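You operate a simulated robot arm through the tools that you are given. There is no shell and no other tool. Be economical: measure what you need, move in short steps, check, and stop when the job is done.

You are at the controls of a simulated two-armed robot. One attempt, no reset.

## Task
Screw the cap back on the clear bottle on the middle wall bench. Open the second drawer from the top of the middle unit, take the yellow spoon from the second middle drawer space from the top and put it on the bench top beside the dryer, then shut the drawer. Take the white bottle from the bench top behind the furnace and leave it on top of the filter box there. Press the button on the black computer three times. Take the white box with the earliest date from the top of the short bench and put it on the low shelf of the middle bay. Turn the black knob on the cabinet to 2. Take the white funnel and put it on the pink tray. Take the purple boat on the top of the white chest and put it away on the corner wall bench. Switch the white switch on the booth on. Fetch the pink box and set it on the second shelf from the bottom of the corner bay. Put the short red-block pipe on the tester shelf. Put the small white box marked "labels" from the top shelf of the corner bay on the black tray. Any order will do. Set down upright: white bottle, pink box, short red-block pipe, small white box.
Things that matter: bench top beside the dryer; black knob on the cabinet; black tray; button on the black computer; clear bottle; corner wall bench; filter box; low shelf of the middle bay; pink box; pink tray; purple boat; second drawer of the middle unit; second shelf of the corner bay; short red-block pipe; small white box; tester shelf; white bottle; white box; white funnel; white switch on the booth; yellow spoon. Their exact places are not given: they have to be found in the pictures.

The check looks at the end state, three seconds after you hand in, the way a careful person would. Anything else that was tipped, shoved, dropped, spilled or broken makes it a failure. Lids that push on must go on centred and level and be pressed home; caps that screw on are set level and turned clockwise until they are tight.

## Robot
Two 6-joint arms with two-finger parallel grippers on one trunk, on a base that drives. Base frame: it is fixed to the floor where the robot stands at the start and does not move with it; the origin is under the middle of the robot, x ahead of it, y to its left, z up; the surface under the hand at the start is at about z = 86. Units: cm, degrees, N and s.
The left shoulder is at the start at [6, 18.7, 114.7], the right one opposite. With the tool pointing down near the work surface each hand reaches from about 26 to 62 cm from the robot's upright axis, wherever it stands, measured 20 degrees to its own side. Places, roughly: bench top beside the dryer (48x25 cm) [-242, 0, 80]; black knob on the cabinet [-570, -300, 170]; black tray (29x17x6 cm) [-230, 230, 20]; button on the black computer [-590, -90, 170]; clear bottle (7x7x15 cm) [50, 10, 90]; corner wall bench [70, 180, 90]; filter box [-400, -100, 75]; low shelf of the middle bay [-610, 90, 30]; pink box [-600, 125, 25]; pink tray (13x10x2 cm) [-610, -10, 100]; purple boat (15x4x2 cm) [-170, -350, 70]; second drawer of the middle unit [-310, -10, 40]; second shelf of the corner bay [-610, 210, 50]; short red-block pipe (7x4x7 cm) [-610, 260, 50]; small white box [-600, 175, 175]; tester shelf [-610, -40, 50]; white bottle [-450, -75, 75]; white box [-600, -225, 75]; white funnel (9x9x9 cm) [-380, -350, 90]; white switch on the booth [-150, -160, 60]; yellow spoon (14x4x2 cm) [-320, -10, 40]. Payload 1.57 kg a hand.
The tool frame of a hand sits at the grasp point between the pads (the TCP): z along the fingers, y along the line on which they close. The tips reach 3 cm beyond it. Largest opening 11 cm; finger width 2.4, thickness 1.2; the body of the gripper, 4.8 by 11.2 cm, starts 7.8 cm behind the TCP.
Orientation is that of the tool frame in the base frame, as [roll, pitch, yaw] about the fixed x, y, z axes, in that order (R = Rz(yaw) Ry(pitch) Rx(roll)). With the fingers straight down and closing along the base's y, the tool's x points along the base's -x, its y along +y and its z along -z.

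## Interface
- The arms move only by the tool nudge_tool. It takes "left_targets", "right_targets" or both (then of equal length, played together; a hand with none holds still); each is a list of rows, each an object of numbers (a shift or turn left out is 0, a gripper value left out holds the last): "dx", "dy", "dz": the shift along the tool's x, y, z in units of 150 mm (1.0 is 150 mm); "wx", "wy", "wz": the turn, a rotation vector about the tool's x, y, z in units of 180 degrees (1.0 is 180 degrees); "claw": the gripper command, from -1 (shut) to 1 (fully open), values between in proportion. In form: [{"dx": .., "dy": .., "dz": .., "wx": .., "wy": .., "wz": .., "claw": ..}, ...]. A call has 1 to 20 rows; each row is the pose to reach, as a shift and turn from the pose commanded when the call began, along the tool's axes at that moment. A call with a number of a shift or a turn outside -1 to 1 is refused whole. Rows are played at 5 a second. More than 5 cm and 8.6 degrees between two rows, or a gripper value outside its range, and nothing of the call is played. A pose out of reach is approached as far as the arm can. The call stops where the force on the tool passes 40 N (or 10 N more than at its start, if that is more) or the arm is blocked; 0.2 s more then pass. Each finger travels about 15.3 cm/s and halts on what it meets, pressing with about 43 N; the grip force reading is that of the motor and also rises with nothing between the fingers. The clock runs only during rows and for 0.2 s after the last one: add rows that repeat a pose to give the fingers time. The reply holds the time, the measured pose of the TCP, the force on the tool along the base axes, the opening and the grip force, in the units named above and with some noise, with the torque about the TCP (base axes, N m) and any sound that the robot's microphone picked up.
- Cameras (640 x 400 px; columns grow to the right, rows downward): "scene" is now at [1.1, 3.67, 168.88]; the picture's right is [0.45, -0.89, 0.00], its down [-0.66, -0.33, -0.67] and it looks along [0.60, 0.30, -0.74] (base axes); focal length 262 px, centre (320, 200). "left" rides on the left gripper at [7, -1.6, -14.1] in its tool frame; the picture's right is [0.23, 0.97, 0.00], its down [-0.85, 0.20, -0.48] and it looks along [-0.47, 0.11, 0.88] (tool axes); focal length 222 px, centre (320, 200). "right" rides on the right gripper at [7, 1.6, -14.1] in its tool frame; the picture's right is [-0.23, 0.97, 0.00], its down [-0.86, -0.20, -0.48] and it looks along [-0.47, -0.11, 0.88] (tool axes); focal length 222 px, centre (320, 200).
- grab_frame(camera): a new picture of that camera. No time passes.
- raise_lower(by): slides the trunk up (or, below 0, down) by that many cm; the arms and the scene camera ride with it, the base frame stays. It gives what a move gives, with no picture.
- steer(legs): drives the robot by 1 to 6 legs, each [ahead, left, turn to the left] in cm, cm and degrees, along the robot's own axes; the way and the turn of a leg run together, so that a leg with both is an arc; at most 150 cm and 180 degrees a leg. The arms and the cameras ride along, it lands a little off, and it stops where it bumps. It gives what a move gives.
- pan_tilt(pan, tilt): turns the head with the scene camera to pan (to the left, within 86 degrees either way) and tilt (down, from -29 to 69), counted from straight ahead of the robot. It gives what a move gives.
- probe_pixels(camera, pixels): for up to 12 pixels [column, row] of the newest picture of that camera ("zoom" is the newest enlarged one), the place [x, y, z] in the base frame of the surface seen there, good to about 0.2 cm. No time passes.
- zoom(camera, box): a new picture of the part [left, top, right, bottom] of that camera's present view, enlarged. No time passes.
- job_done(): hands the job in; it is judged then, once.

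Work in short steps. Measure before you move; look again where a grasp or a placing could have gone wrong, and mend it. You have 364 turns and 304 pictures in all, those below and enlarged ones among them. Open the grippers and draw the arms clear of the work before you hand the job in, unless the task says otherwise.

The tools are called after "Call:" as name(argument=value, ...) on one line, values as JSON. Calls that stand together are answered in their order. nudge_tool: Moves the arms, as the interface text tells. Its arguments: {"type":"object","properties":{"left_targets":{"type":"array"},"right_targets":{"type":"array"}},"required":[]} The other tools are called the same way: raise_lower (by) slides the trunk up or down; steer (legs) drives the base; pan_tilt (pan, tilt) turns the head that bears the scene camera; grab_frame (camera) takes a picture; probe_pixels (camera, pixels) gives the place of the surface under pixels of a picture; zoom (camera, box) takes an enlarged picture of a part of a camera's view; job_done () hands the job in.

At the start:

```text
t: 0.0
left_tool_pos: [35.75, 30.2, 122.96]
left_ee_rot: [-180.0, 0.0, -180.0]
left_contact_force: [0.1, 0.1, 0.2]
left_moment: [0.02, 0.01, 0.02]
left_grip_width: 11.04
left_grasp_force: 0.0
right_tool_pos: [40.56, 0.3, 116.24]
right_ee_rot: [180.0, 0.0, -180.0]
right_contact_force: [0.3, 0.3, -0.1]
right_moment: [-0.02, -0.01, -0.01]
right_grip_width: 11.0
right_grasp_force: 0.0
trunk travel left (down, up): [-77.5, 21.5]
robot x, y, heading: [0.17, -0.17, -0.1]
head pan, tilt: [26.8, 47.7]
```

scene: 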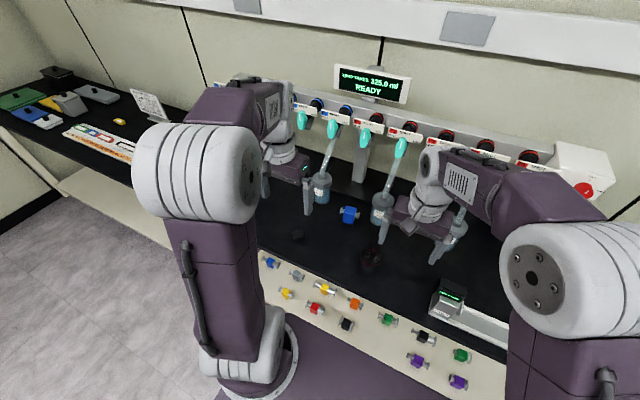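
right: 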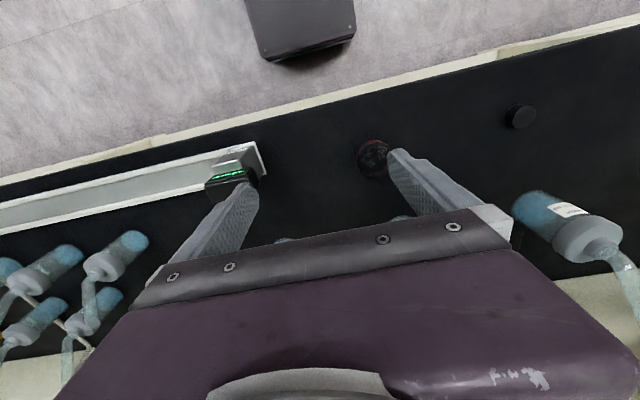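
left: 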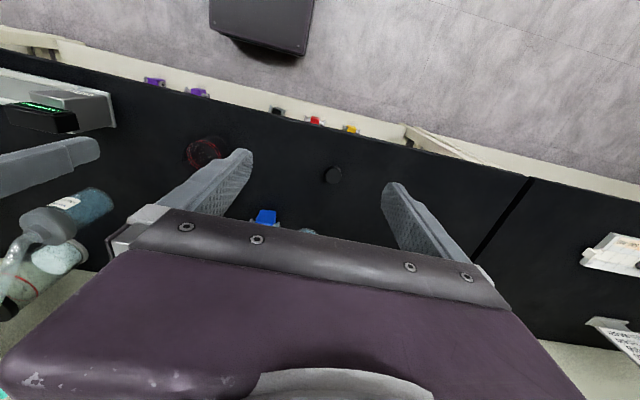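

I start by looking at the wall bench in front: the bottle is near (370,258) and a black cap near (297,235) in the scene view. I enlarge both.

Call:
zoom(camera="scene", box=[260, 180, 420, 280])

Call:
zoom(camera="right", box=[300, 80, 620, 280])

```text
4.00 times, centred on (340, 230) of scene
```

zoom: 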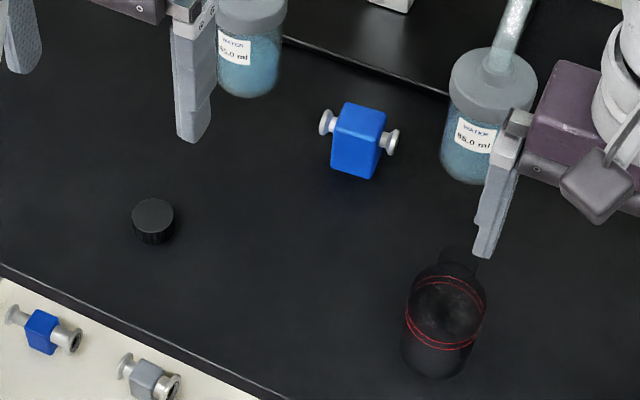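

```text
2.00 times, centred on (460, 180) of right
```

zoom: 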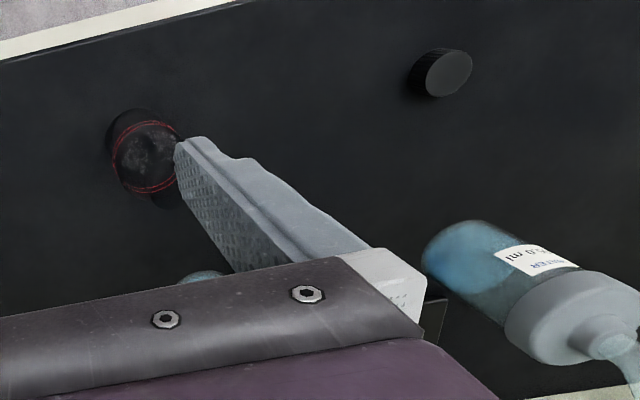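

I measure cap top, bottle neck, shoulder, and bench around.

Call:
probe_pixels(camera="scene", pixels=[[298.3, 233.5], [293.5, 233.5], [303, 233.5], [298, 239.5], [375, 243.5], [371, 245], [379, 245], [375, 250], [370, 262], [370, 268], [360, 262], [381, 260]])

Call:
probe_pixels(camera="right", pixels=[[375, 157], [365, 160], [373, 140], [385, 160], [372, 170], [525, 117], [522, 105], [516, 124], [535, 112], [378, 178]])

```text
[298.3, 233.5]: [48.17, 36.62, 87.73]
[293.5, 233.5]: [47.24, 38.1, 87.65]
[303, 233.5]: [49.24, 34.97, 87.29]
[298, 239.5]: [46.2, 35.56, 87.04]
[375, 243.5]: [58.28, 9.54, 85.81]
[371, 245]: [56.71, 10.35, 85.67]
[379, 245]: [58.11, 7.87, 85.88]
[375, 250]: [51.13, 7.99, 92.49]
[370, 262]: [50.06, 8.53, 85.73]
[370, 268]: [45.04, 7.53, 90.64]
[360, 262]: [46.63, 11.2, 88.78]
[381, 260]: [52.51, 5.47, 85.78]
```

```text
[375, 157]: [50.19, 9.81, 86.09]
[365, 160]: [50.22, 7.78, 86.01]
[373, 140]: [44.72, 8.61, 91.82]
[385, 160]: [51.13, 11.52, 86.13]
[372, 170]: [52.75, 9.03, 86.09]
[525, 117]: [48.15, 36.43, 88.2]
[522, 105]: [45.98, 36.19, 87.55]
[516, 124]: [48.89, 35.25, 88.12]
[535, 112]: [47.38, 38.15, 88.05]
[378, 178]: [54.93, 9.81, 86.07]
```

The cap lies at about (48.1, 36.6), top 88.1; the bottle stands near (48, 8.5). I drive 15 cm left so both are well within reach and then look again.

Call:
steer(legs=[[0, 15, 0]])

Call:
nudge_tool(right_targets=[{"dx": 0.2, "dy": -0.2, "dz": -0.1}, {"dx": 0.4, "dy": -0.45, "dz": -0.2}, {"dx": 0.6, "dy": -0.7, "dz": -0.3}, {"dx": 0.6, "dy": -0.95, "dz": -0.4}])

Call:
grab_frame(camera="scene")

Call:
zoom(camera="left", box=[80, 80, 400, 280])

```text
t: 1.4
left_tool_pos: [35.57, 45.28, 123.21]
left_ee_rot: [179.9, 0.0, -179.9]
left_contact_force: [-0.1, 1.2, 0.2]
left_moment: [0.01, -0.03, 0.0]
left_grip_width: 11.01
left_grasp_force: 0.2
right_tool_pos: [40.52, 15.26, 116.15]
right_ee_rot: [179.9, 0.0, -179.9]
right_contact_force: [0.2, 0.1, -0.3]
right_moment: [0.05, -0.02, 0.02]
right_grip_width: 11.01
right_grasp_force: 0.0
trunk travel left (down, up): [-77.5, 21.5]
robot x, y, heading: [-0.06, 15.42, 0.3]
head pan, tilt: [26.8, 47.7]
```

```text
refused: row 2 steps farther than a row can; nothing moved
```

```text
298 pictures are left
```

scene: 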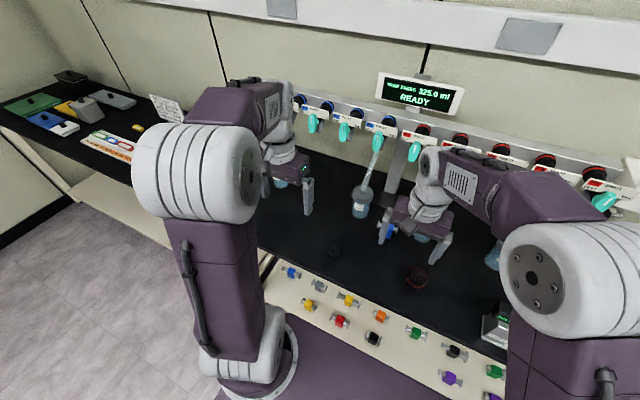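

```text
2.00 times, centred on (240, 180) of left
```

zoom: 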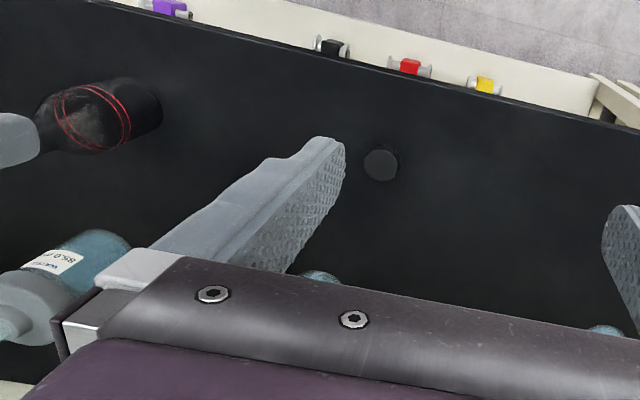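

Next I measure the bench edge, the small device right of the bottle, and points of the bottle.

Call:
probe_pixels(camera="scene", pixels=[[300, 268], [490, 348], [497, 308], [497, 322], [336, 250], [417, 264], [417, 272], [417, 280], [417, 288], [410, 275], [425, 275], [445, 330]])

Call:
probe_pixels(camera="left", pixels=[[145, 120], [155, 130], [130, 135], [120, 140], [105, 147], [110, 135], [118, 125], [120, 153], [140, 145], [270, 162], [130, 123], [100, 140]])

Call:
nudge_tool(right_targets=[{"dx": 0.2, "dy": -0.2}, {"dx": 0.4, "dy": -0.4}, {"dx": 0.6, "dy": -0.6}, {"dx": 0.65, "dy": -0.9}])

Call:
zoom(camera="scene", box=[340, 210, 500, 310])

```text
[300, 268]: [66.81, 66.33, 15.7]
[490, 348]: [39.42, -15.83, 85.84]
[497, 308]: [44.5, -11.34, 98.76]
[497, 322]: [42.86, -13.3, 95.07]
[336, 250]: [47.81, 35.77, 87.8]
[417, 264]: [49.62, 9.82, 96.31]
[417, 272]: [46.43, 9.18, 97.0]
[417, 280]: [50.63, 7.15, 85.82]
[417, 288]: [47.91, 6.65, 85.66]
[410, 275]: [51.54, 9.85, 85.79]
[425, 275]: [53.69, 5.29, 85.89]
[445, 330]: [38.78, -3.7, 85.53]
```

```text
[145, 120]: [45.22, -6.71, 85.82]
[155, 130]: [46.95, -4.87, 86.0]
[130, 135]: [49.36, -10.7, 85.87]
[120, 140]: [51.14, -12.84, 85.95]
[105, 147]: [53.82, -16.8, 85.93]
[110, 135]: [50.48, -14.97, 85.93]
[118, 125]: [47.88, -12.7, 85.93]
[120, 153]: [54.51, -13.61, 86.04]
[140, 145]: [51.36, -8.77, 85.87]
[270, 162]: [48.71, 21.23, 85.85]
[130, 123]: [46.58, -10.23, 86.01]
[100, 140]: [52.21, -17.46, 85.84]
```

```text
t: 2.4
left_tool_pos: [35.66, 45.24, 123.0]
left_ee_rot: [180.0, 0.0, -180.0]
left_contact_force: [0.0, 0.3, 0.3]
left_moment: [-0.04, 0.02, 0.02]
left_grip_width: 10.99
left_grasp_force: 0.0
right_tool_pos: [30.56, 1.7, 116.03]
right_ee_rot: [179.9, 0.0, -179.8]
right_contact_force: [-0.1, -0.1, 0.3]
right_moment: [0.03, 0.02, 0.01]
right_grip_width: 11.01
right_grasp_force: 0.0
trunk travel left (down, up): [-77.5, 21.5]
robot x, y, heading: [-0.12, 15.22, 0.2]
head pan, tilt: [26.8, 47.7]
```

```text
4.00 times, centred on (420, 260) of scene
```

zoom: 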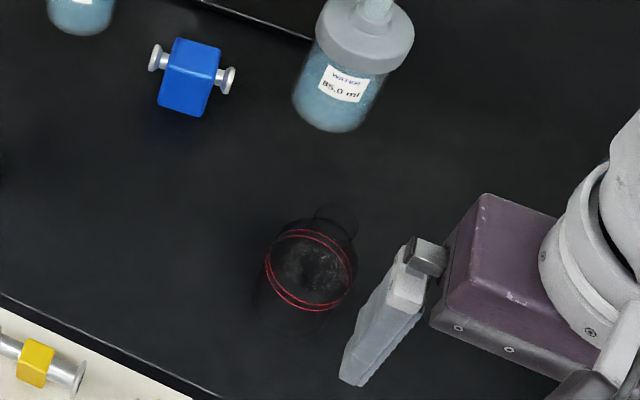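

The bottle centre comes out near (48, 8.2), radius about 3.25. I bring the left hand above the cap, turned 90° counter‑clockwise so it has room to screw.

Call:
nudge_tool(left_targets=[{"dx": -0.076, "dy": -0.052, "dz": 0.08, "wz": -0.045, "claw": 0.0}, {"dx": -0.152, "dy": -0.104, "dz": 0.16, "wz": -0.09}, {"dx": -0.228, "dy": -0.156, "dz": 0.24, "wz": -0.135}, {"dx": -0.304, "dy": -0.208, "dz": 0.32, "wz": -0.18}, {"dx": -0.38, "dy": -0.26, "dz": 0.4, "wz": -0.225}, {"dx": -0.456, "dy": -0.312, "dz": 0.48, "wz": -0.27}, {"dx": -0.532, "dy": -0.364, "dz": 0.56, "wz": -0.315}, {"dx": -0.608, "dy": -0.416, "dz": 0.64, "wz": -0.36}, {"dx": -0.684, "dy": -0.468, "dz": 0.72, "wz": -0.405}, {"dx": -0.76, "dy": -0.52, "dz": 0.8, "wz": -0.45}, {"dx": -0.83, "dy": -0.576, "dz": 0.87, "wz": -0.495}, {"dx": -0.83, "dy": -0.576, "dz": 0.87, "wz": -0.495}])

Call:
grab_frame(camera="left")

```text
t: 5.0
left_tool_pos: [48.15, 36.81, 110.01]
left_ee_rot: [179.9, 0.0, -90.6]
left_contact_force: [0.3, 0.1, 0.1]
left_moment: [0.0, -0.01, 0.0]
left_grip_width: 5.52
left_grasp_force: 0.1
right_tool_pos: [30.67, 1.86, 116.14]
right_ee_rot: [180.0, 0.0, -179.9]
right_contact_force: [-0.6, -0.5, 0.1]
right_moment: [-0.03, 0.01, -0.01]
right_grip_width: 10.97
right_grasp_force: 0.0
trunk travel left (down, up): [-77.5, 21.5]
robot x, y, heading: [0.05, 14.84, 0.4]
head pan, tilt: [26.8, 47.7]
```

```text
295 pictures are left
```

left: 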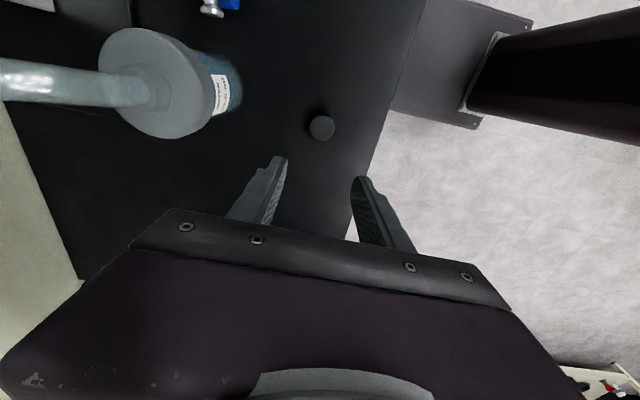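

Call:
probe_pixels(camera="left", pixels=[[322, 127], [312, 128], [332, 127], [322, 118], [322, 135]])

```text
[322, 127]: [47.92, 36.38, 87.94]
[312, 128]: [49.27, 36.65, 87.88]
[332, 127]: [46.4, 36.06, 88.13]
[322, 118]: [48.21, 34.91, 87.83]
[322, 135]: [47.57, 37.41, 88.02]
```

The cap centre is about (47.85, 36.35). I descend over it with the fingers half open.

Call:
nudge_tool(left_targets=[{"dx": 0.03, "dy": 0.02, "dz": 0.3}, {"dx": 0.03, "dy": 0.02, "dz": 0.6}, {"dx": 0.03, "dy": 0.02, "dz": 0.9}, {"dx": 0.03, "dy": 0.02, "dz": 0.96}])

Call:
nudge_tool(left_targets=[{"dz": 0.15}, {"dz": 0.3}, {"dz": 0.4}, {"dz": 0.4}, {"dz": 0.4, "claw": -1}, {"dz": 0.4, "claw": -1}, {"dz": 0.4, "claw": -1}])

```text
t: 6.0
left_tool_pos: [47.96, 36.27, 95.56]
left_ee_rot: [-180.0, 0.0, -90.7]
left_contact_force: [0.8, 0.4, -0.2]
left_moment: [0.01, 0.01, 0.01]
left_grip_width: 5.51
left_grasp_force: 0.1
right_tool_pos: [30.7, 1.95, 116.04]
right_ee_rot: [179.9, 0.0, -179.9]
right_contact_force: [0.4, -0.3, 0.1]
right_moment: [-0.02, 0.06, -0.02]
right_grip_width: 10.98
right_grasp_force: 0.1
trunk travel left (down, up): [-77.5, 21.5]
robot x, y, heading: [-0.16, 15.37, 0.2]
head pan, tilt: [26.8, 47.7]
```

```text
t: 7.6
left_tool_pos: [48.0, 36.4, 89.64]
left_ee_rot: [180.0, 0.0, -90.8]
left_contact_force: [1.1, 0.0, -0.2]
left_moment: [0.01, 0.0, -0.03]
left_grip_width: 3.8
left_grasp_force: 43.1
right_tool_pos: [30.68, 1.91, 116.0]
right_ee_rot: [180.0, 0.0, -179.9]
right_contact_force: [0.0, 0.8, 0.7]
right_moment: [-0.04, 0.02, -0.02]
right_grip_width: 11.01
right_grasp_force: 0.0
trunk travel left (down, up): [-77.5, 21.5]
robot x, y, heading: [0.2, 15.04, 0.0]
head pan, tilt: [26.8, 47.7]
```

Cap gripped (3.8 cm). I lift it, and at the same time bring the right hand, tilted 60° forward, to a spot in front of the bottle.

Call:
nudge_tool(left_targets=[{"dz": -0.1}, {"dz": -0.25}, {"dz": -0.4}, {"dz": -0.55}, {"dz": -0.7}, {"dz": -0.85}, {"dz": -1.0}, {"dz": -1.0}, {"dz": -1.0}], right_targets=[{"dx": -0.014, "dy": 0.05, "dz": 0.125, "wy": -0.042, "claw": 1}, {"dx": -0.028, "dy": 0.1, "dz": 0.25, "wy": -0.084}, {"dx": -0.042, "dy": 0.15, "dz": 0.375, "wy": -0.126}, {"dx": -0.056, "dy": 0.2, "dz": 0.5, "wy": -0.168}, {"dx": -0.07, "dy": 0.25, "dz": 0.625, "wy": -0.21}, {"dx": -0.084, "dy": 0.3, "dz": 0.75, "wy": -0.252}, {"dx": -0.098, "dy": 0.36, "dz": 0.875, "wy": -0.294}, {"dx": -0.113, "dy": 0.42, "dz": 1.0, "wy": -0.333}, {"dx": -0.113, "dy": 0.42, "dz": 1.0, "wy": -0.333}])

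Call:
grab_frame(camera="right")

Call:
grab_frame(camera="scene")

```text
t: 9.6
left_tool_pos: [47.81, 36.43, 104.56]
left_ee_rot: [-180.0, 0.0, -90.9]
left_contact_force: [0.5, 0.5, -0.3]
left_moment: [-0.01, -0.02, 0.01]
left_grip_width: 3.79
left_grasp_force: 43.1
right_tool_pos: [35.52, 16.73, 111.84]
right_ee_rot: [-179.6, 59.9, -179.6]
right_contact_force: [0.6, 0.5, 0.1]
right_moment: [0.0, -0.02, 0.01]
right_grip_width: 10.98
right_grasp_force: 0.0
right hand out of reach, approached as far as the arm can: row 3, 4, 5, 6, 7, 8, 9
trunk travel left (down, up): [-77.5, 21.5]
robot x, y, heading: [0.1, 15.45, 0.3]
head pan, tilt: [26.8, 47.7]
```

```text
294 pictures are left
```

right: 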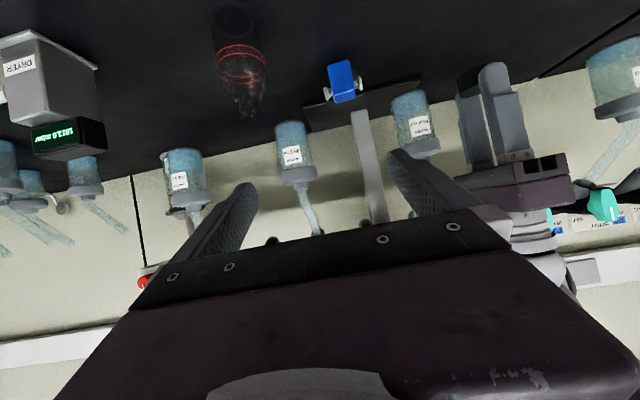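

```text
293 pictures are left
```

scene: 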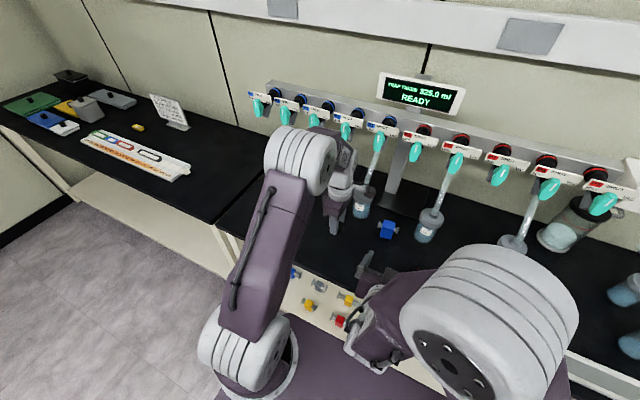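

The right hand could not reach that close to the body with this tilt. I back the base by 8 cm, lower the trunk 8 cm so the hand can come in flatter, then see where the hand stands.

Call:
steer(legs=[[-8, 0, 0]])

Call:
nudge_tool(right_targets=[{"dz": 0.01}, {"dz": 0.0}])

```text
t: 10.6
left_tool_pos: [39.97, 36.5, 104.31]
left_ee_rot: [179.9, 0.0, -90.7]
left_contact_force: [0.7, -0.4, -0.1]
left_moment: [0.0, 0.06, 0.0]
left_grip_width: 3.8
left_grasp_force: 43.2
right_tool_pos: [27.74, 16.59, 111.84]
right_ee_rot: [-179.6, 59.8, -179.6]
right_contact_force: [0.1, 0.2, 0.5]
right_moment: [0.0, 0.0, -0.01]
right_grip_width: 10.99
right_grasp_force: 0.0
trunk travel left (down, up): [-77.5, 21.5]
robot x, y, heading: [-7.98, 15.22, 0.3]
head pan, tilt: [26.8, 47.7]
```

```text
t: 11.2
left_tool_pos: [39.73, 36.35, 104.26]
left_ee_rot: [180.0, 0.0, -90.8]
left_contact_force: [-0.2, 0.3, 0.1]
left_moment: [-0.01, 0.0, 0.02]
left_grip_width: 3.84
left_grasp_force: 43.3
right_tool_pos: [27.48, 16.76, 111.95]
right_ee_rot: [-179.6, 59.8, -179.6]
right_contact_force: [-0.2, -0.5, -1.0]
right_moment: [0.0, -0.01, -0.02]
right_grip_width: 11.0
right_grasp_force: 0.0
trunk travel left (down, up): [-77.5, 21.5]
robot x, y, heading: [-8.23, 15.23, 0.3]
head pan, tilt: [26.8, 47.7]
```

Call:
nudge_tool(right_targets=[{"dx": 0.1, "dy": -0.1, "dz": 0.16}, {"dx": 0.2, "dy": -0.2, "dz": 0.32}])

```text
t: 11.8
left_tool_pos: [39.6, 36.3, 104.48]
left_ee_rot: [179.9, 0.0, -90.8]
left_contact_force: [0.0, -0.2, -0.1]
left_moment: [0.0, 0.01, 0.02]
left_grip_width: 3.8
left_grasp_force: 42.7
right_tool_pos: [29.77, 15.53, 111.96]
right_ee_rot: [-179.3, 59.7, -179.5]
right_contact_force: [-1.1, 0.6, 1.0]
right_moment: [0.05, -0.02, 0.02]
right_grip_width: 10.98
right_grasp_force: 0.0
right hand out of reach, approached as far as the arm can: row 1, 2
trunk travel left (down, up): [-77.5, 21.5]
robot x, y, heading: [-8.25, 15.28, 0.1]
head pan, tilt: [26.8, 47.7]
```

Call:
nudge_tool(right_targets=[{"dx": -0.1, "dz": 0.175}, {"dx": -0.2, "dz": 0.35}, {"dx": -0.3, "dz": 0.52}, {"dx": -0.4, "dz": 0.69}, {"dx": -0.4, "dz": 0.69}])

```text
t: 13.0
left_tool_pos: [39.76, 36.48, 104.48]
left_ee_rot: [180.0, 0.1, -90.8]
left_contact_force: [-0.3, -0.2, 0.2]
left_moment: [-0.01, -0.01, 0.0]
left_grip_width: 3.79
left_grasp_force: 42.6
right_tool_pos: [41.8, 15.37, 111.47]
right_ee_rot: [-179.6, 59.8, -179.7]
right_contact_force: [-0.2, 0.0, -0.2]
right_moment: [0.01, -0.02, 0.0]
right_grip_width: 11.0
right_grasp_force: 0.1
trunk travel left (down, up): [-77.5, 21.5]
robot x, y, heading: [-8.25, 14.83, 0.3]
head pan, tilt: [26.8, 47.7]
```

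Call:
nudge_tool(right_targets=[{"dx": 0.2, "dy": -0.1, "dz": 0.02}, {"dx": 0.45, "dy": -0.24, "dz": 0.04}, {"dx": 0.7, "dy": -0.36, "dz": 0.06}, {"dx": 0.915, "dy": -0.48, "dz": 0.082}, {"dx": 0.915, "dy": -0.48, "dz": 0.082}])

Call:
zoom(camera="right", box=[160, 40, 480, 240])

```text
t: 14.2
left_tool_pos: [39.64, 36.35, 104.47]
left_ee_rot: [-180.0, 0.1, -90.8]
left_contact_force: [-0.2, 0.0, 0.5]
left_moment: [-0.01, -0.01, 0.01]
left_grip_width: 3.8
left_grasp_force: 42.9
right_tool_pos: [41.65, 14.1, 106.78]
right_ee_rot: [-178.6, 59.6, -179.0]
right_contact_force: [-0.4, 0.5, 0.1]
right_moment: [-0.04, 0.0, -0.02]
right_grip_width: 11.01
right_grasp_force: 0.2
right hand out of reach, approached as far as the arm can: row 2, 3, 4, 5
trunk travel left (down, up): [-77.5, 21.5]
robot x, y, heading: [-7.94, 14.98, 0.1]
head pan, tilt: [26.8, 47.7]
```

```text
2.00 times, centred on (320, 140) of right
```

zoom: 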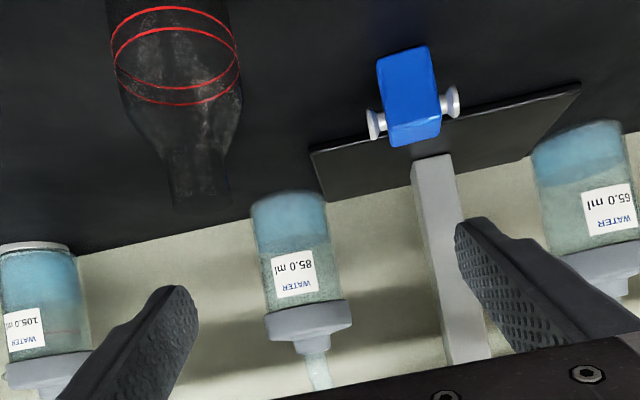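

Lowering the trunk should let the right hand come down. First I lift the left hand 15 cm and centre the right hand on the bottle's y = 8.2.

Call:
nudge_tool(left_targets=[{"dz": -0.25}, {"dz": -0.5}, {"dz": -0.75}, {"dz": -1.0}, {"dz": -1.0}], right_targets=[{"dx": -0.05, "dy": -0.1, "dz": -0.03}, {"dx": -0.1, "dy": -0.2, "dz": -0.06}, {"dx": -0.1, "dy": -0.3, "dz": -0.06}, {"dx": -0.1, "dy": -0.39, "dz": -0.06}, {"dx": -0.1, "dy": -0.39, "dz": -0.06}])

Call:
raise_lower(by=-10)

Call:
grab_frame(camera="right")

```text
t: 15.4
left_tool_pos: [39.89, 36.35, 119.35]
left_ee_rot: [-179.9, 0.0, -90.7]
left_contact_force: [-0.4, -0.3, -0.8]
left_moment: [-0.04, -0.03, -0.03]
left_grip_width: 3.79
left_grasp_force: 43.4
right_tool_pos: [42.49, 9.16, 110.07]
right_ee_rot: [-178.6, 59.6, -178.9]
right_contact_force: [0.5, 0.0, 0.1]
right_moment: [-0.02, -0.02, -0.01]
right_grip_width: 11.0
right_grasp_force: 0.0
right hand out of reach, approached as far as the arm can: row 1, 2, 3, 4, 5
trunk travel left (down, up): [-77.5, 21.5]
robot x, y, heading: [-8.04, 14.76, -0.1]
head pan, tilt: [26.8, 47.7]
```

```text
t: 16.8
left_tool_pos: [39.82, 36.26, 109.3]
left_ee_rot: [180.0, 0.0, -90.8]
left_contact_force: [-0.3, 0.1, -0.4]
left_moment: [0.02, -0.02, 0.02]
left_grip_width: 3.78
left_grasp_force: 42.9
right_tool_pos: [42.34, 9.09, 100.03]
right_ee_rot: [-178.6, 59.5, -178.9]
right_contact_force: [-0.4, 0.8, 0.2]
right_moment: [0.0, 0.0, -0.01]
right_grip_width: 11.02
right_grasp_force: 0.0
trunk travel left (down, up): [-67.5, 31.5]
robot x, y, heading: [-8.12, 15.2, 0.2]
head pan, tilt: [26.8, 47.7]
```

```text
291 pictures are left
```

right: 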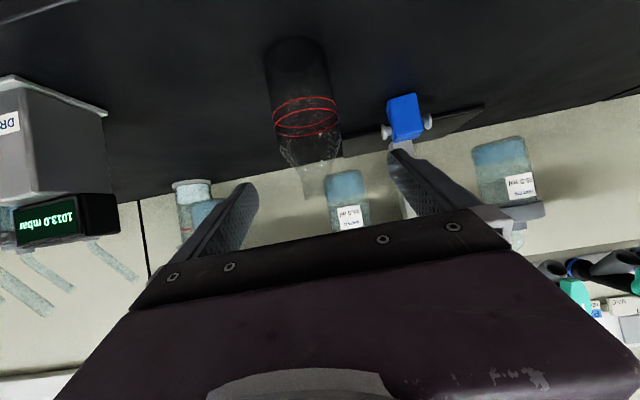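

The bottle is upright between the open fingers' line, neck top about z 99.7, rings at about 91.5. I lower the trunk another 8.5 cm so the right fingers straddle the bottle.

Call:
raise_lower(by=-8.5)

Call:
nudge_tool(right_targets=[{"dx": -0.06, "dz": 0.11}, {"dx": -0.12, "dz": 0.22}, {"dx": -0.18, "dz": 0.32}, {"dx": -0.18, "dz": 0.32}])

Call:
grab_frame(camera="right")

```text
t: 18.0
left_tool_pos: [39.73, 36.39, 100.96]
left_ee_rot: [180.0, 0.0, -90.8]
left_contact_force: [-0.3, 0.1, -0.3]
left_moment: [-0.01, -0.01, 0.0]
left_grip_width: 3.79
left_grasp_force: 43.0
right_tool_pos: [42.47, 9.07, 91.6]
right_ee_rot: [-178.6, 59.5, -179.1]
right_contact_force: [0.5, 0.3, -0.7]
right_moment: [-0.01, -0.04, -0.01]
right_grip_width: 11.01
right_grasp_force: 0.0
trunk travel left (down, up): [-59.0, 40.0]
robot x, y, heading: [-8.04, 15.41, 0.3]
head pan, tilt: [26.8, 47.7]
```

```text
t: 19.0
left_tool_pos: [39.8, 36.4, 100.95]
left_ee_rot: [179.9, 0.0, -90.8]
left_contact_force: [-0.2, -0.8, 0.7]
left_moment: [0.01, 0.01, 0.0]
left_grip_width: 3.8
left_grasp_force: 42.9
right_tool_pos: [47.91, 9.04, 91.12]
right_ee_rot: [-178.7, 59.5, -178.9]
right_contact_force: [0.5, -0.3, -0.7]
right_moment: [-0.01, 0.0, 0.02]
right_grip_width: 10.98
right_grasp_force: 0.0
trunk travel left (down, up): [-59.0, 40.0]
robot x, y, heading: [-8.1, 15.27, 0.0]
head pan, tilt: [26.8, 47.7]
```

```text
290 pictures are left
```

right: 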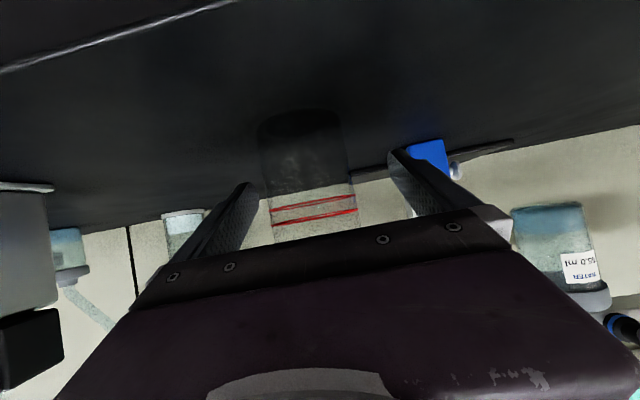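

Fingers straddle the bottle at TCP (47.9, 9.0, 91.1). I close the right hand to hold it, then look for the neck from the scene camera.

Call:
nudge_tool(right_targets=[{"claw": 0.5}, {"claw": 0.2}, {"claw": -1}, {"claw": -1}, {"claw": -1}])

Call:
zoom(camera="scene", box=[320, 180, 480, 280])

Call:
grab_frame(camera="scene")

```text
t: 20.2
left_tool_pos: [39.79, 36.37, 100.92]
left_ee_rot: [180.0, 0.0, -91.0]
left_contact_force: [-0.4, -0.6, -0.3]
left_moment: [0.02, 0.03, 0.02]
left_grip_width: 3.81
left_grasp_force: 42.8
right_tool_pos: [47.82, 9.11, 91.24]
right_ee_rot: [-178.5, 59.4, -179.0]
right_contact_force: [0.2, -0.1, 0.9]
right_moment: [0.04, 0.02, 0.01]
right_grip_width: 5.99
right_grasp_force: 43.3
trunk travel left (down, up): [-59.0, 40.0]
robot x, y, heading: [-7.84, 15.14, 0.3]
head pan, tilt: [26.8, 47.7]
```

```text
4.00 times, centred on (400, 230) of scene
```

zoom: 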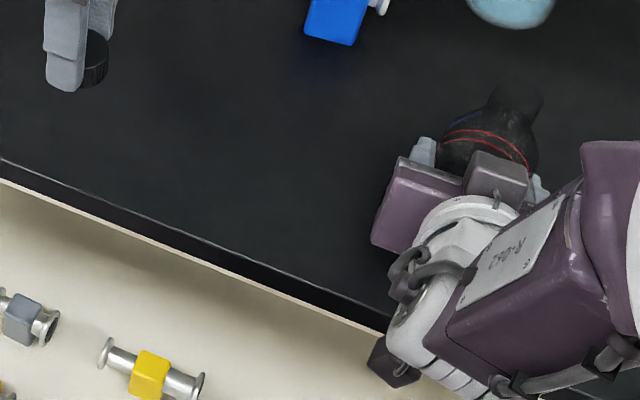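

```text
288 pictures are left
```

scene: 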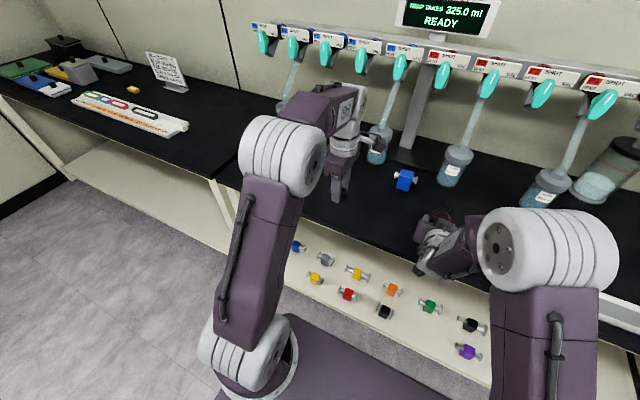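

Call:
zoom(camera="scene", box=[425, 192, 473, 222])

Call:
probe_pixels(camera="scene", pixels=[[449.25, 204], [443, 204], [455, 204], [449, 200], [449, 208], [444, 211], [452, 211], [440, 214], [449, 216]])

```text
13.33 times, centred on (449, 207) of scene
```

zoom: 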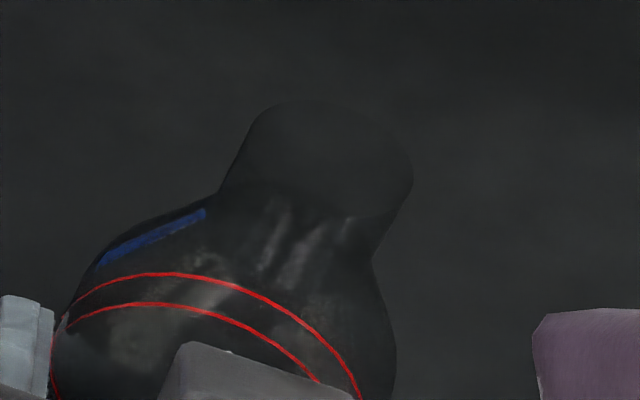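

```text
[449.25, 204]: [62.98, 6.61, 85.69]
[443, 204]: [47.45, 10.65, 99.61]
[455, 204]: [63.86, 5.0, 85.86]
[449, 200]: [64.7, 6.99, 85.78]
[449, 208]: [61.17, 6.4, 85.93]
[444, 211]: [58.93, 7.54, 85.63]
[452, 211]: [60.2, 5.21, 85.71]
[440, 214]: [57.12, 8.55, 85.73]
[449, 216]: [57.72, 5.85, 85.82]
```

The neck centre computes to (47.8, 9.2), rim z ≈ 99.7, matching the right TCP. I raise the left hand with the cap and bring it over, checking clearance of the dispenser bottles first.

Call:
probe_pixels(camera="scene", pixels=[[455, 170], [456, 155], [403, 180], [376, 150], [548, 190]])

Call:
nudge_tool(left_targets=[{"dz": -0.25}, {"dz": -0.5}, {"dx": 0.3, "dz": -0.5}, {"dx": 0.6, "dz": -0.5}, {"dx": 0.8, "dy": -0.1, "dz": -0.5}, {"dx": 0.9, "dy": -0.1, "dz": -0.5}, {"dx": 0.9, "dy": -0.1, "dz": -0.5}])

Call:
grab_frame(camera="scene")

```text
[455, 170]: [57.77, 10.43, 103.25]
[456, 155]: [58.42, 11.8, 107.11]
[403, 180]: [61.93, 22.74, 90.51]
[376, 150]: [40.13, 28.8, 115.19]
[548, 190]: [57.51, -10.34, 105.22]
```

```text
t: 21.8
left_tool_pos: [41.23, 23.0, 108.47]
left_ee_rot: [179.9, 0.0, -90.7]
left_contact_force: [0.3, -0.1, -0.1]
left_moment: [0.02, -0.01, 0.0]
left_grip_width: 3.81
left_grasp_force: 42.5
right_tool_pos: [47.84, 9.16, 91.07]
right_ee_rot: [-178.6, 59.4, -178.9]
right_contact_force: [-0.5, -0.9, 1.3]
right_moment: [0.08, 0.0, 0.0]
right_grip_width: 5.98
right_grasp_force: 43.3
trunk travel left (down, up): [-59.0, 40.0]
robot x, y, heading: [-7.34, 15.34, 0.3]
head pan, tilt: [26.8, 47.7]
```

```text
286 pictures are left
```

scene: 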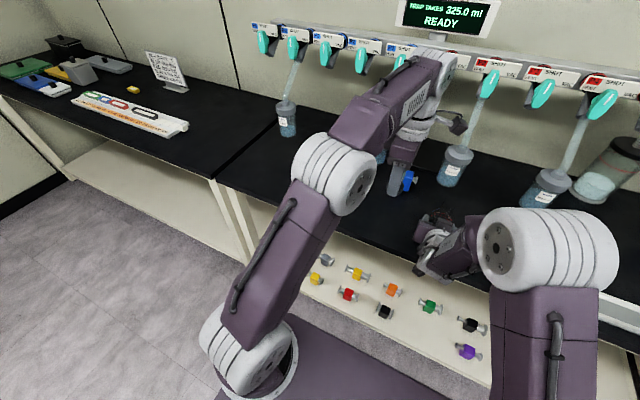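

Clearances look fine (dispenser front at x ≈ 57.8). I bring the cap over the neck at about z 105.5.

Call:
nudge_tool(left_targets=[{"dx": 0.2, "dy": -0.1, "dz": 0.0}, {"dx": 0.45, "dy": -0.22, "dz": 0.0}, {"dx": 0.7, "dy": -0.34}, {"dx": 0.92, "dy": -0.438}, {"dx": 0.92, "dy": -0.438, "dz": 0.17}, {"dx": 0.92, "dy": -0.438, "dz": 0.17}])

Call:
grab_frame(camera="scene")

Call:
zoom(camera="left", box=[160, 40, 480, 240])

```text
t: 23.2
left_tool_pos: [42.03, 11.63, 104.3]
left_ee_rot: [-179.9, 0.0, -90.7]
left_contact_force: [2.0, 1.7, 2.3]
left_moment: [0.03, -0.08, -0.04]
left_grip_width: 3.81
left_grasp_force: 43.0
left hand out of reach, approached as far as the arm can: row 2, 3, 4, 5, 6
right_tool_pos: [47.8, 9.04, 91.18]
right_ee_rot: [-178.6, 59.5, -178.9]
right_contact_force: [-1.5, 0.9, 0.3]
right_moment: [0.24, -0.3, 0.14]
right_grip_width: 5.98
right_grasp_force: 43.1
trunk travel left (down, up): [-59.0, 40.0]
robot x, y, heading: [-8.33, 14.95, 0.5]
head pan, tilt: [26.8, 47.7]
```

```text
285 pictures are left
```

scene: 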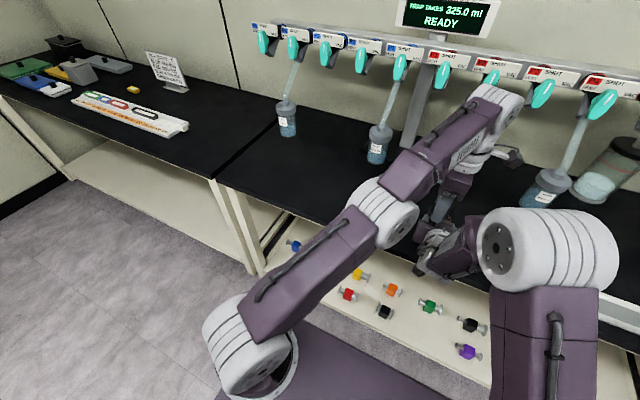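

```text
2.00 times, centred on (320, 140) of left
```

zoom: 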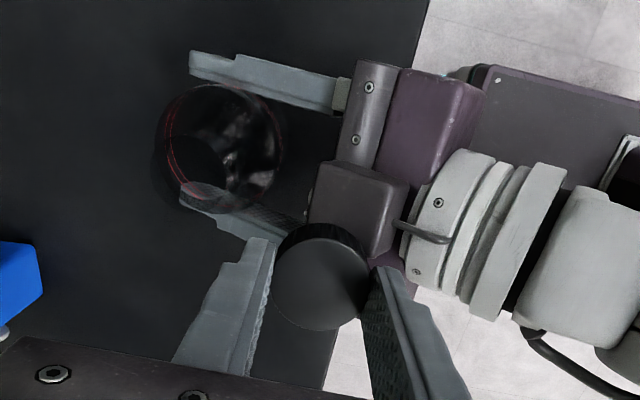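

The left arm falls short over the neck, so I'll bring the bottle to the cap instead: the left hand draws back to about (41, 21, 108) and the right hand lifts the bottle 1.5 cm and carries it to about (42, 16).

Call:
nudge_tool(left_targets=[{"dx": -0.2, "dz": -0.06}, {"dx": -0.45, "dz": -0.15}, {"dx": -0.62, "dz": -0.25}, {"dx": -0.62, "dz": -0.25}])

Call:
nudge_tool(right_targets=[{"dx": -0.086, "dz": -0.05}, {"dx": -0.035, "dy": 0.12, "dz": -0.14}, {"dx": 0.016, "dy": 0.24, "dz": -0.23}, {"dx": 0.067, "dy": 0.36, "dz": -0.32}, {"dx": 0.117, "dy": 0.467, "dz": -0.395}, {"dx": 0.117, "dy": 0.467, "dz": -0.395}])

Call:
grab_frame(camera="left")

```text
t: 24.2
left_tool_pos: [42.39, 20.94, 107.85]
left_ee_rot: [-179.9, 0.1, -90.9]
left_contact_force: [-0.2, 0.4, 0.3]
left_moment: [0.01, 0.0, -0.02]
left_grip_width: 3.83
left_grasp_force: 43.1
left hand out of reach, approached as far as the arm can: row 1, 2
right_tool_pos: [47.93, 9.06, 91.16]
right_ee_rot: [-178.8, 59.6, -178.9]
right_contact_force: [1.8, 0.2, 1.9]
right_moment: [0.03, -0.02, 0.0]
right_grip_width: 5.99
right_grasp_force: 43.0
trunk travel left (down, up): [-59.0, 40.0]
robot x, y, heading: [-8.37, 15.29, 0.2]
head pan, tilt: [26.8, 47.7]
```

```text
t: 25.6
left_tool_pos: [42.28, 21.02, 107.81]
left_ee_rot: [180.0, 0.0, -90.8]
left_contact_force: [-0.3, -0.9, 0.1]
left_moment: [-0.02, -0.02, -0.02]
left_grip_width: 3.78
left_grasp_force: 43.2
right_tool_pos: [41.83, 16.12, 92.97]
right_ee_rot: [-178.7, 59.6, -179.0]
right_contact_force: [-0.5, 0.3, -0.3]
right_moment: [-0.02, 0.03, -0.02]
right_grip_width: 5.97
right_grasp_force: 42.7
trunk travel left (down, up): [-59.0, 40.0]
robot x, y, heading: [-7.71, 15.4, 0.4]
head pan, tilt: [26.8, 47.7]
```

```text
283 pictures are left
```

left: 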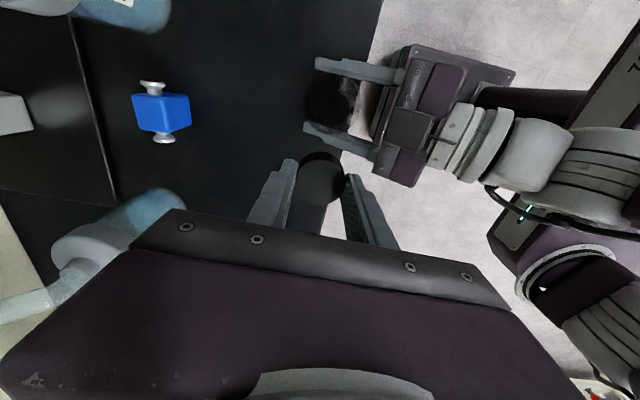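

Call:
zoom(camera="left", box=[272, 60, 400, 140])

Call:
zoom(camera="scene", box=[370, 160, 498, 240])

```text
5.00 times, centred on (336, 100) of left
```

zoom: 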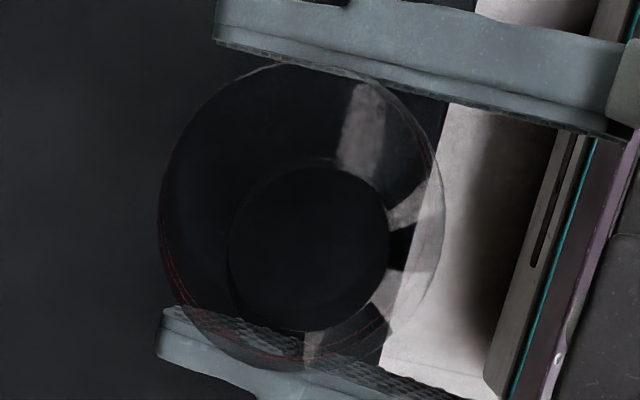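

```text
5.00 times, centred on (434, 200) of scene
```

zoom: 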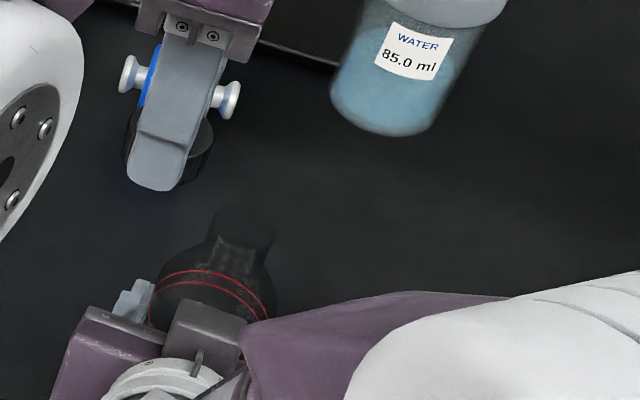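

From both views the neck is at about (42.0, 16.2), rim z ≈ 101.4. I move the left hand over it and lower until the cap's rim is just above.

Call:
nudge_tool(left_targets=[{"dx": 0.16, "dy": 0.005}, {"dx": 0.323, "dy": 0.012}, {"dx": 0.323, "dy": 0.012, "dz": 0.13}, {"dx": 0.323, "dy": 0.012, "dz": 0.13}])

Call:
zoom(camera="left", box=[240, 120, 400, 220])

Call:
zoom(camera="scene", box=[370, 160, 466, 220])

```text
t: 26.6
left_tool_pos: [42.62, 15.83, 105.98]
left_ee_rot: [180.0, 0.1, -90.8]
left_contact_force: [-0.7, 0.6, 0.6]
left_moment: [-0.02, -0.03, -0.01]
left_grip_width: 3.8
left_grasp_force: 43.0
left hand out of reach, approached as far as the arm can: row 3, 4
right_tool_pos: [41.96, 16.05, 93.06]
right_ee_rot: [-178.7, 59.6, -179.0]
right_contact_force: [0.4, -0.1, -0.1]
right_moment: [-0.01, -0.01, -0.01]
right_grip_width: 5.97
right_grasp_force: 43.0
trunk travel left (down, up): [-59.0, 40.0]
robot x, y, heading: [-8.4, 14.97, 0.3]
head pan, tilt: [26.8, 47.7]
```

```text
4.00 times, centred on (320, 170) of left
```

zoom: 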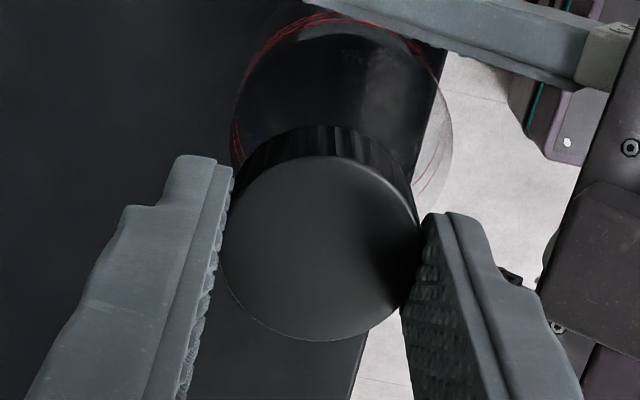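

```text
6.67 times, centred on (418, 190) of scene
```

zoom: 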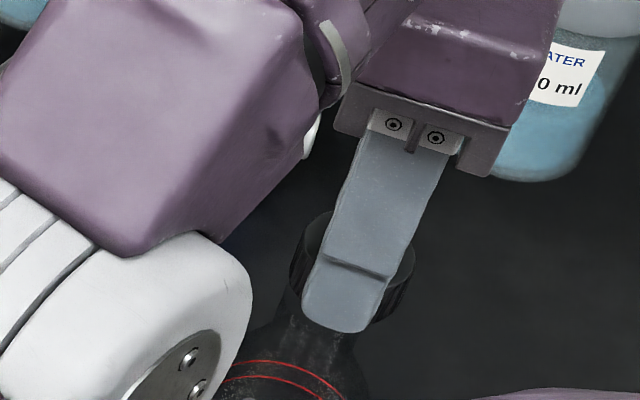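

The cap is about 0.5 cm off over the neck since the left arm is at its limit near the centre line. I move both hands together 7 cm to the left to gain room.

Call:
nudge_tool(left_targets=[{"dx": 0.0, "dz": -0.05}, {"dx": -0.16, "dz": -0.05}, {"dx": -0.32, "dz": -0.05}, {"dx": -0.47, "dy": 0.03, "dz": -0.05}, {"dx": -0.47, "dy": 0.03, "dz": -0.05}], right_targets=[{"dy": 0.0}, {"dy": 0.16}, {"dy": 0.32}, {"dy": 0.47}, {"dy": 0.47}])

```text
t: 27.8
left_tool_pos: [42.07, 22.78, 107.05]
left_ee_rot: [-179.6, 0.0, -90.7]
left_contact_force: [-0.6, -0.4, 0.5]
left_moment: [0.0, -0.03, 0.01]
left_grip_width: 3.8
left_grasp_force: 42.9
left hand out of reach, approached as far as the arm can: row 2, 3, 4
right_tool_pos: [41.72, 23.19, 92.6]
right_ee_rot: [-178.7, 59.7, -179.0]
right_contact_force: [-0.5, -0.2, -0.7]
right_moment: [0.0, -0.03, -0.02]
right_grip_width: 5.99
right_grasp_force: 43.0
trunk travel left (down, up): [-59.0, 40.0]
robot x, y, heading: [-8.14, 15.05, 0.1]
head pan, tilt: [26.8, 47.7]
```

Call:
nudge_tool(left_targets=[{"dx": 0.0, "dy": 0.02, "dz": 0.05}, {"dx": -0.12, "dy": 0.0, "dz": 0.05}, {"dx": -0.24, "dy": 0.0, "dz": 0.07}, {"dx": -0.24, "dy": 0.0, "dz": 0.07}], right_targets=[{"dy": 0.0}, {"dy": 0.12}, {"dy": 0.24}, {"dy": 0.24}])

```text
t: 28.8
left_tool_pos: [42.28, 26.44, 105.82]
left_ee_rot: [-180.0, 0.0, -90.9]
left_contact_force: [-0.4, 0.6, -0.8]
left_moment: [0.01, 0.03, 0.01]
left_grip_width: 3.79
left_grasp_force: 42.8
right_tool_pos: [42.08, 26.58, 92.82]
right_ee_rot: [-178.6, 59.4, -179.0]
right_contact_force: [0.6, -0.9, -0.8]
right_moment: [0.01, 0.0, 0.0]
right_grip_width: 5.97
right_grasp_force: 42.6
trunk travel left (down, up): [-59.0, 40.0]
robot x, y, heading: [-7.98, 14.78, 0.2]
head pan, tilt: [26.8, 47.7]
```

Both hands are now well within reach. I check the alignment of cap over neck in the scene and right views.

Call:
zoom(camera="scene", box=[330, 160, 426, 220])

Call:
grab_frame(camera="right")

```text
6.67 times, centred on (378, 190) of scene
```

zoom: 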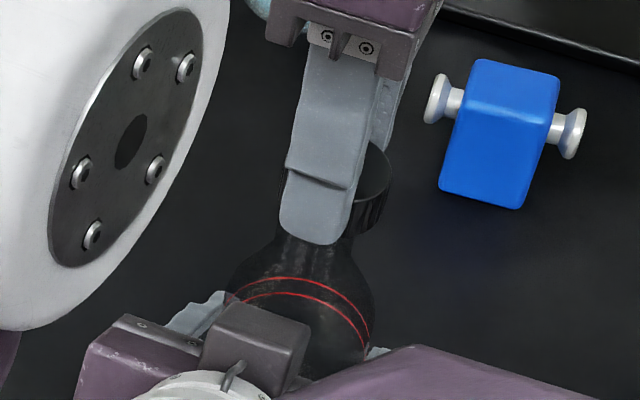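

```text
277 pictures are left
```

right: 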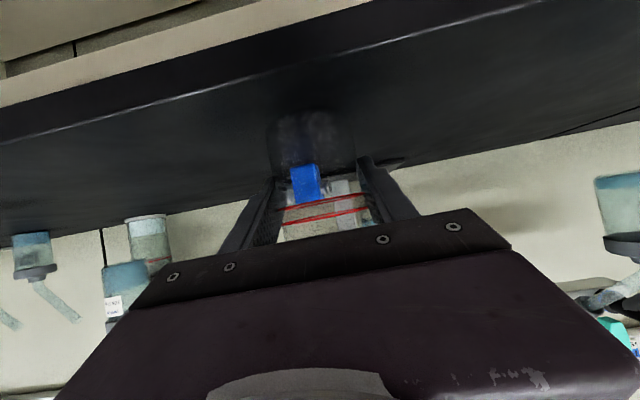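

The columns agree within ~0.2 cm after perspective. I shift the cap 0.2 cm left and lower it in small steps until it touches.

Call:
nudge_tool(left_targets=[{"dx": -0.013, "dz": 0.02}, {"dx": -0.013, "dz": 0.04}, {"dx": -0.013, "dz": 0.055}, {"dx": -0.013, "dz": 0.07}, {"dx": -0.013, "dz": 0.08}])

```text
t: 30.0
left_tool_pos: [42.29, 26.7, 104.38]
left_ee_rot: [180.0, 0.0, -90.7]
left_contact_force: [-8.2, 2.9, 5.4]
left_moment: [0.11, 0.29, -0.01]
left_grip_width: 3.79
left_grasp_force: 43.1
right_tool_pos: [41.97, 26.54, 92.66]
right_ee_rot: [-178.6, 59.5, -179.0]
right_contact_force: [7.1, -2.8, -5.1]
right_moment: [0.23, 0.59, 0.02]
right_grip_width: 6.0
right_grasp_force: 43.3
trunk travel left (down, up): [-59.0, 40.0]
robot x, y, heading: [-8.05, 15.21, 0.4]
head pan, tilt: [26.8, 47.7]
```

Cap is over the rim but pushed sideways (-8 N in x, +3 in y), so I relieve by shifting 0.25 cm in -x and 0.1 in +y.

Call:
nudge_tool(left_targets=[{"dx": -0.004, "dy": 0.008}, {"dx": -0.007, "dy": 0.017}, {"dx": -0.007, "dy": 0.017}])

```text
t: 30.8
left_tool_pos: [42.09, 26.83, 104.53]
left_ee_rot: [180.0, 0.0, -90.8]
left_contact_force: [0.0, 0.3, -0.5]
left_moment: [0.02, -0.01, -0.06]
left_grip_width: 3.79
left_grasp_force: 43.3
right_tool_pos: [41.99, 26.6, 92.68]
right_ee_rot: [-178.7, 59.5, -178.9]
right_contact_force: [-0.4, 0.5, -0.2]
right_moment: [-0.03, 0.03, -0.04]
right_grip_width: 5.98
right_grasp_force: 43.2
trunk travel left (down, up): [-59.0, 40.0]
robot x, y, heading: [-8.05, 15.38, 0.2]
head pan, tilt: [26.8, 47.7]
```

Forces vanished. I lower on gently.

Call:
nudge_tool(left_targets=[{"dz": 0.015}, {"dz": 0.03}, {"dz": 0.045}, {"dz": 0.06}, {"dz": 0.06}])

```text
t: 32.0
left_tool_pos: [42.1, 26.79, 103.5]
left_ee_rot: [-179.8, 0.0, -90.9]
left_contact_force: [3.9, -2.6, 16.8]
left_moment: [-0.52, -0.03, 0.0]
left_grip_width: 3.77
left_grasp_force: 42.4
right_tool_pos: [41.93, 26.58, 92.52]
right_ee_rot: [-178.4, 59.3, -178.7]
right_contact_force: [-4.0, 2.6, -17.7]
right_moment: [0.21, -0.38, 0.04]
right_grip_width: 5.96
right_grasp_force: 43.1
trunk travel left (down, up): [-59.0, 40.0]
robot x, y, heading: [-8.15, 15.08, 0.4]
head pan, tilt: [26.8, 47.7]
```

Seated on the thread with 17 N axial load. Now I turn clockwise 165°.

Call:
nudge_tool(left_targets=[{"wz": 0.046}, {"wz": 0.092}, {"wz": 0.138}, {"wz": 0.184}, {"wz": 0.23}, {"wz": 0.276}, {"wz": 0.322}, {"wz": 0.368}, {"wz": 0.414}, {"wz": 0.46}, {"wz": 0.506}, {"wz": 0.552}, {"wz": 0.598}, {"wz": 0.644}, {"wz": 0.69}, {"wz": 0.736}, {"wz": 0.782}, {"wz": 0.828}, {"wz": 0.874}, {"wz": 0.92}])

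```text
t: 36.2
left_tool_pos: [42.13, 26.84, 103.46]
left_ee_rot: [-179.9, 0.0, 103.5]
left_contact_force: [4.8, -16.0, 13.5]
left_moment: [-0.68, -0.43, 0.0]
left_grip_width: 3.77
left_grasp_force: 42.8
right_tool_pos: [42.15, 26.65, 92.75]
right_ee_rot: [-178.6, 59.5, -178.8]
right_contact_force: [-5.6, 17.4, -13.7]
right_moment: [-1.06, -0.12, 0.03]
right_grip_width: 6.0
right_grasp_force: 42.6
trunk travel left (down, up): [-59.0, 40.0]
robot x, y, heading: [-8.21, 15.11, 0.3]
head pan, tilt: [26.8, 47.7]
```

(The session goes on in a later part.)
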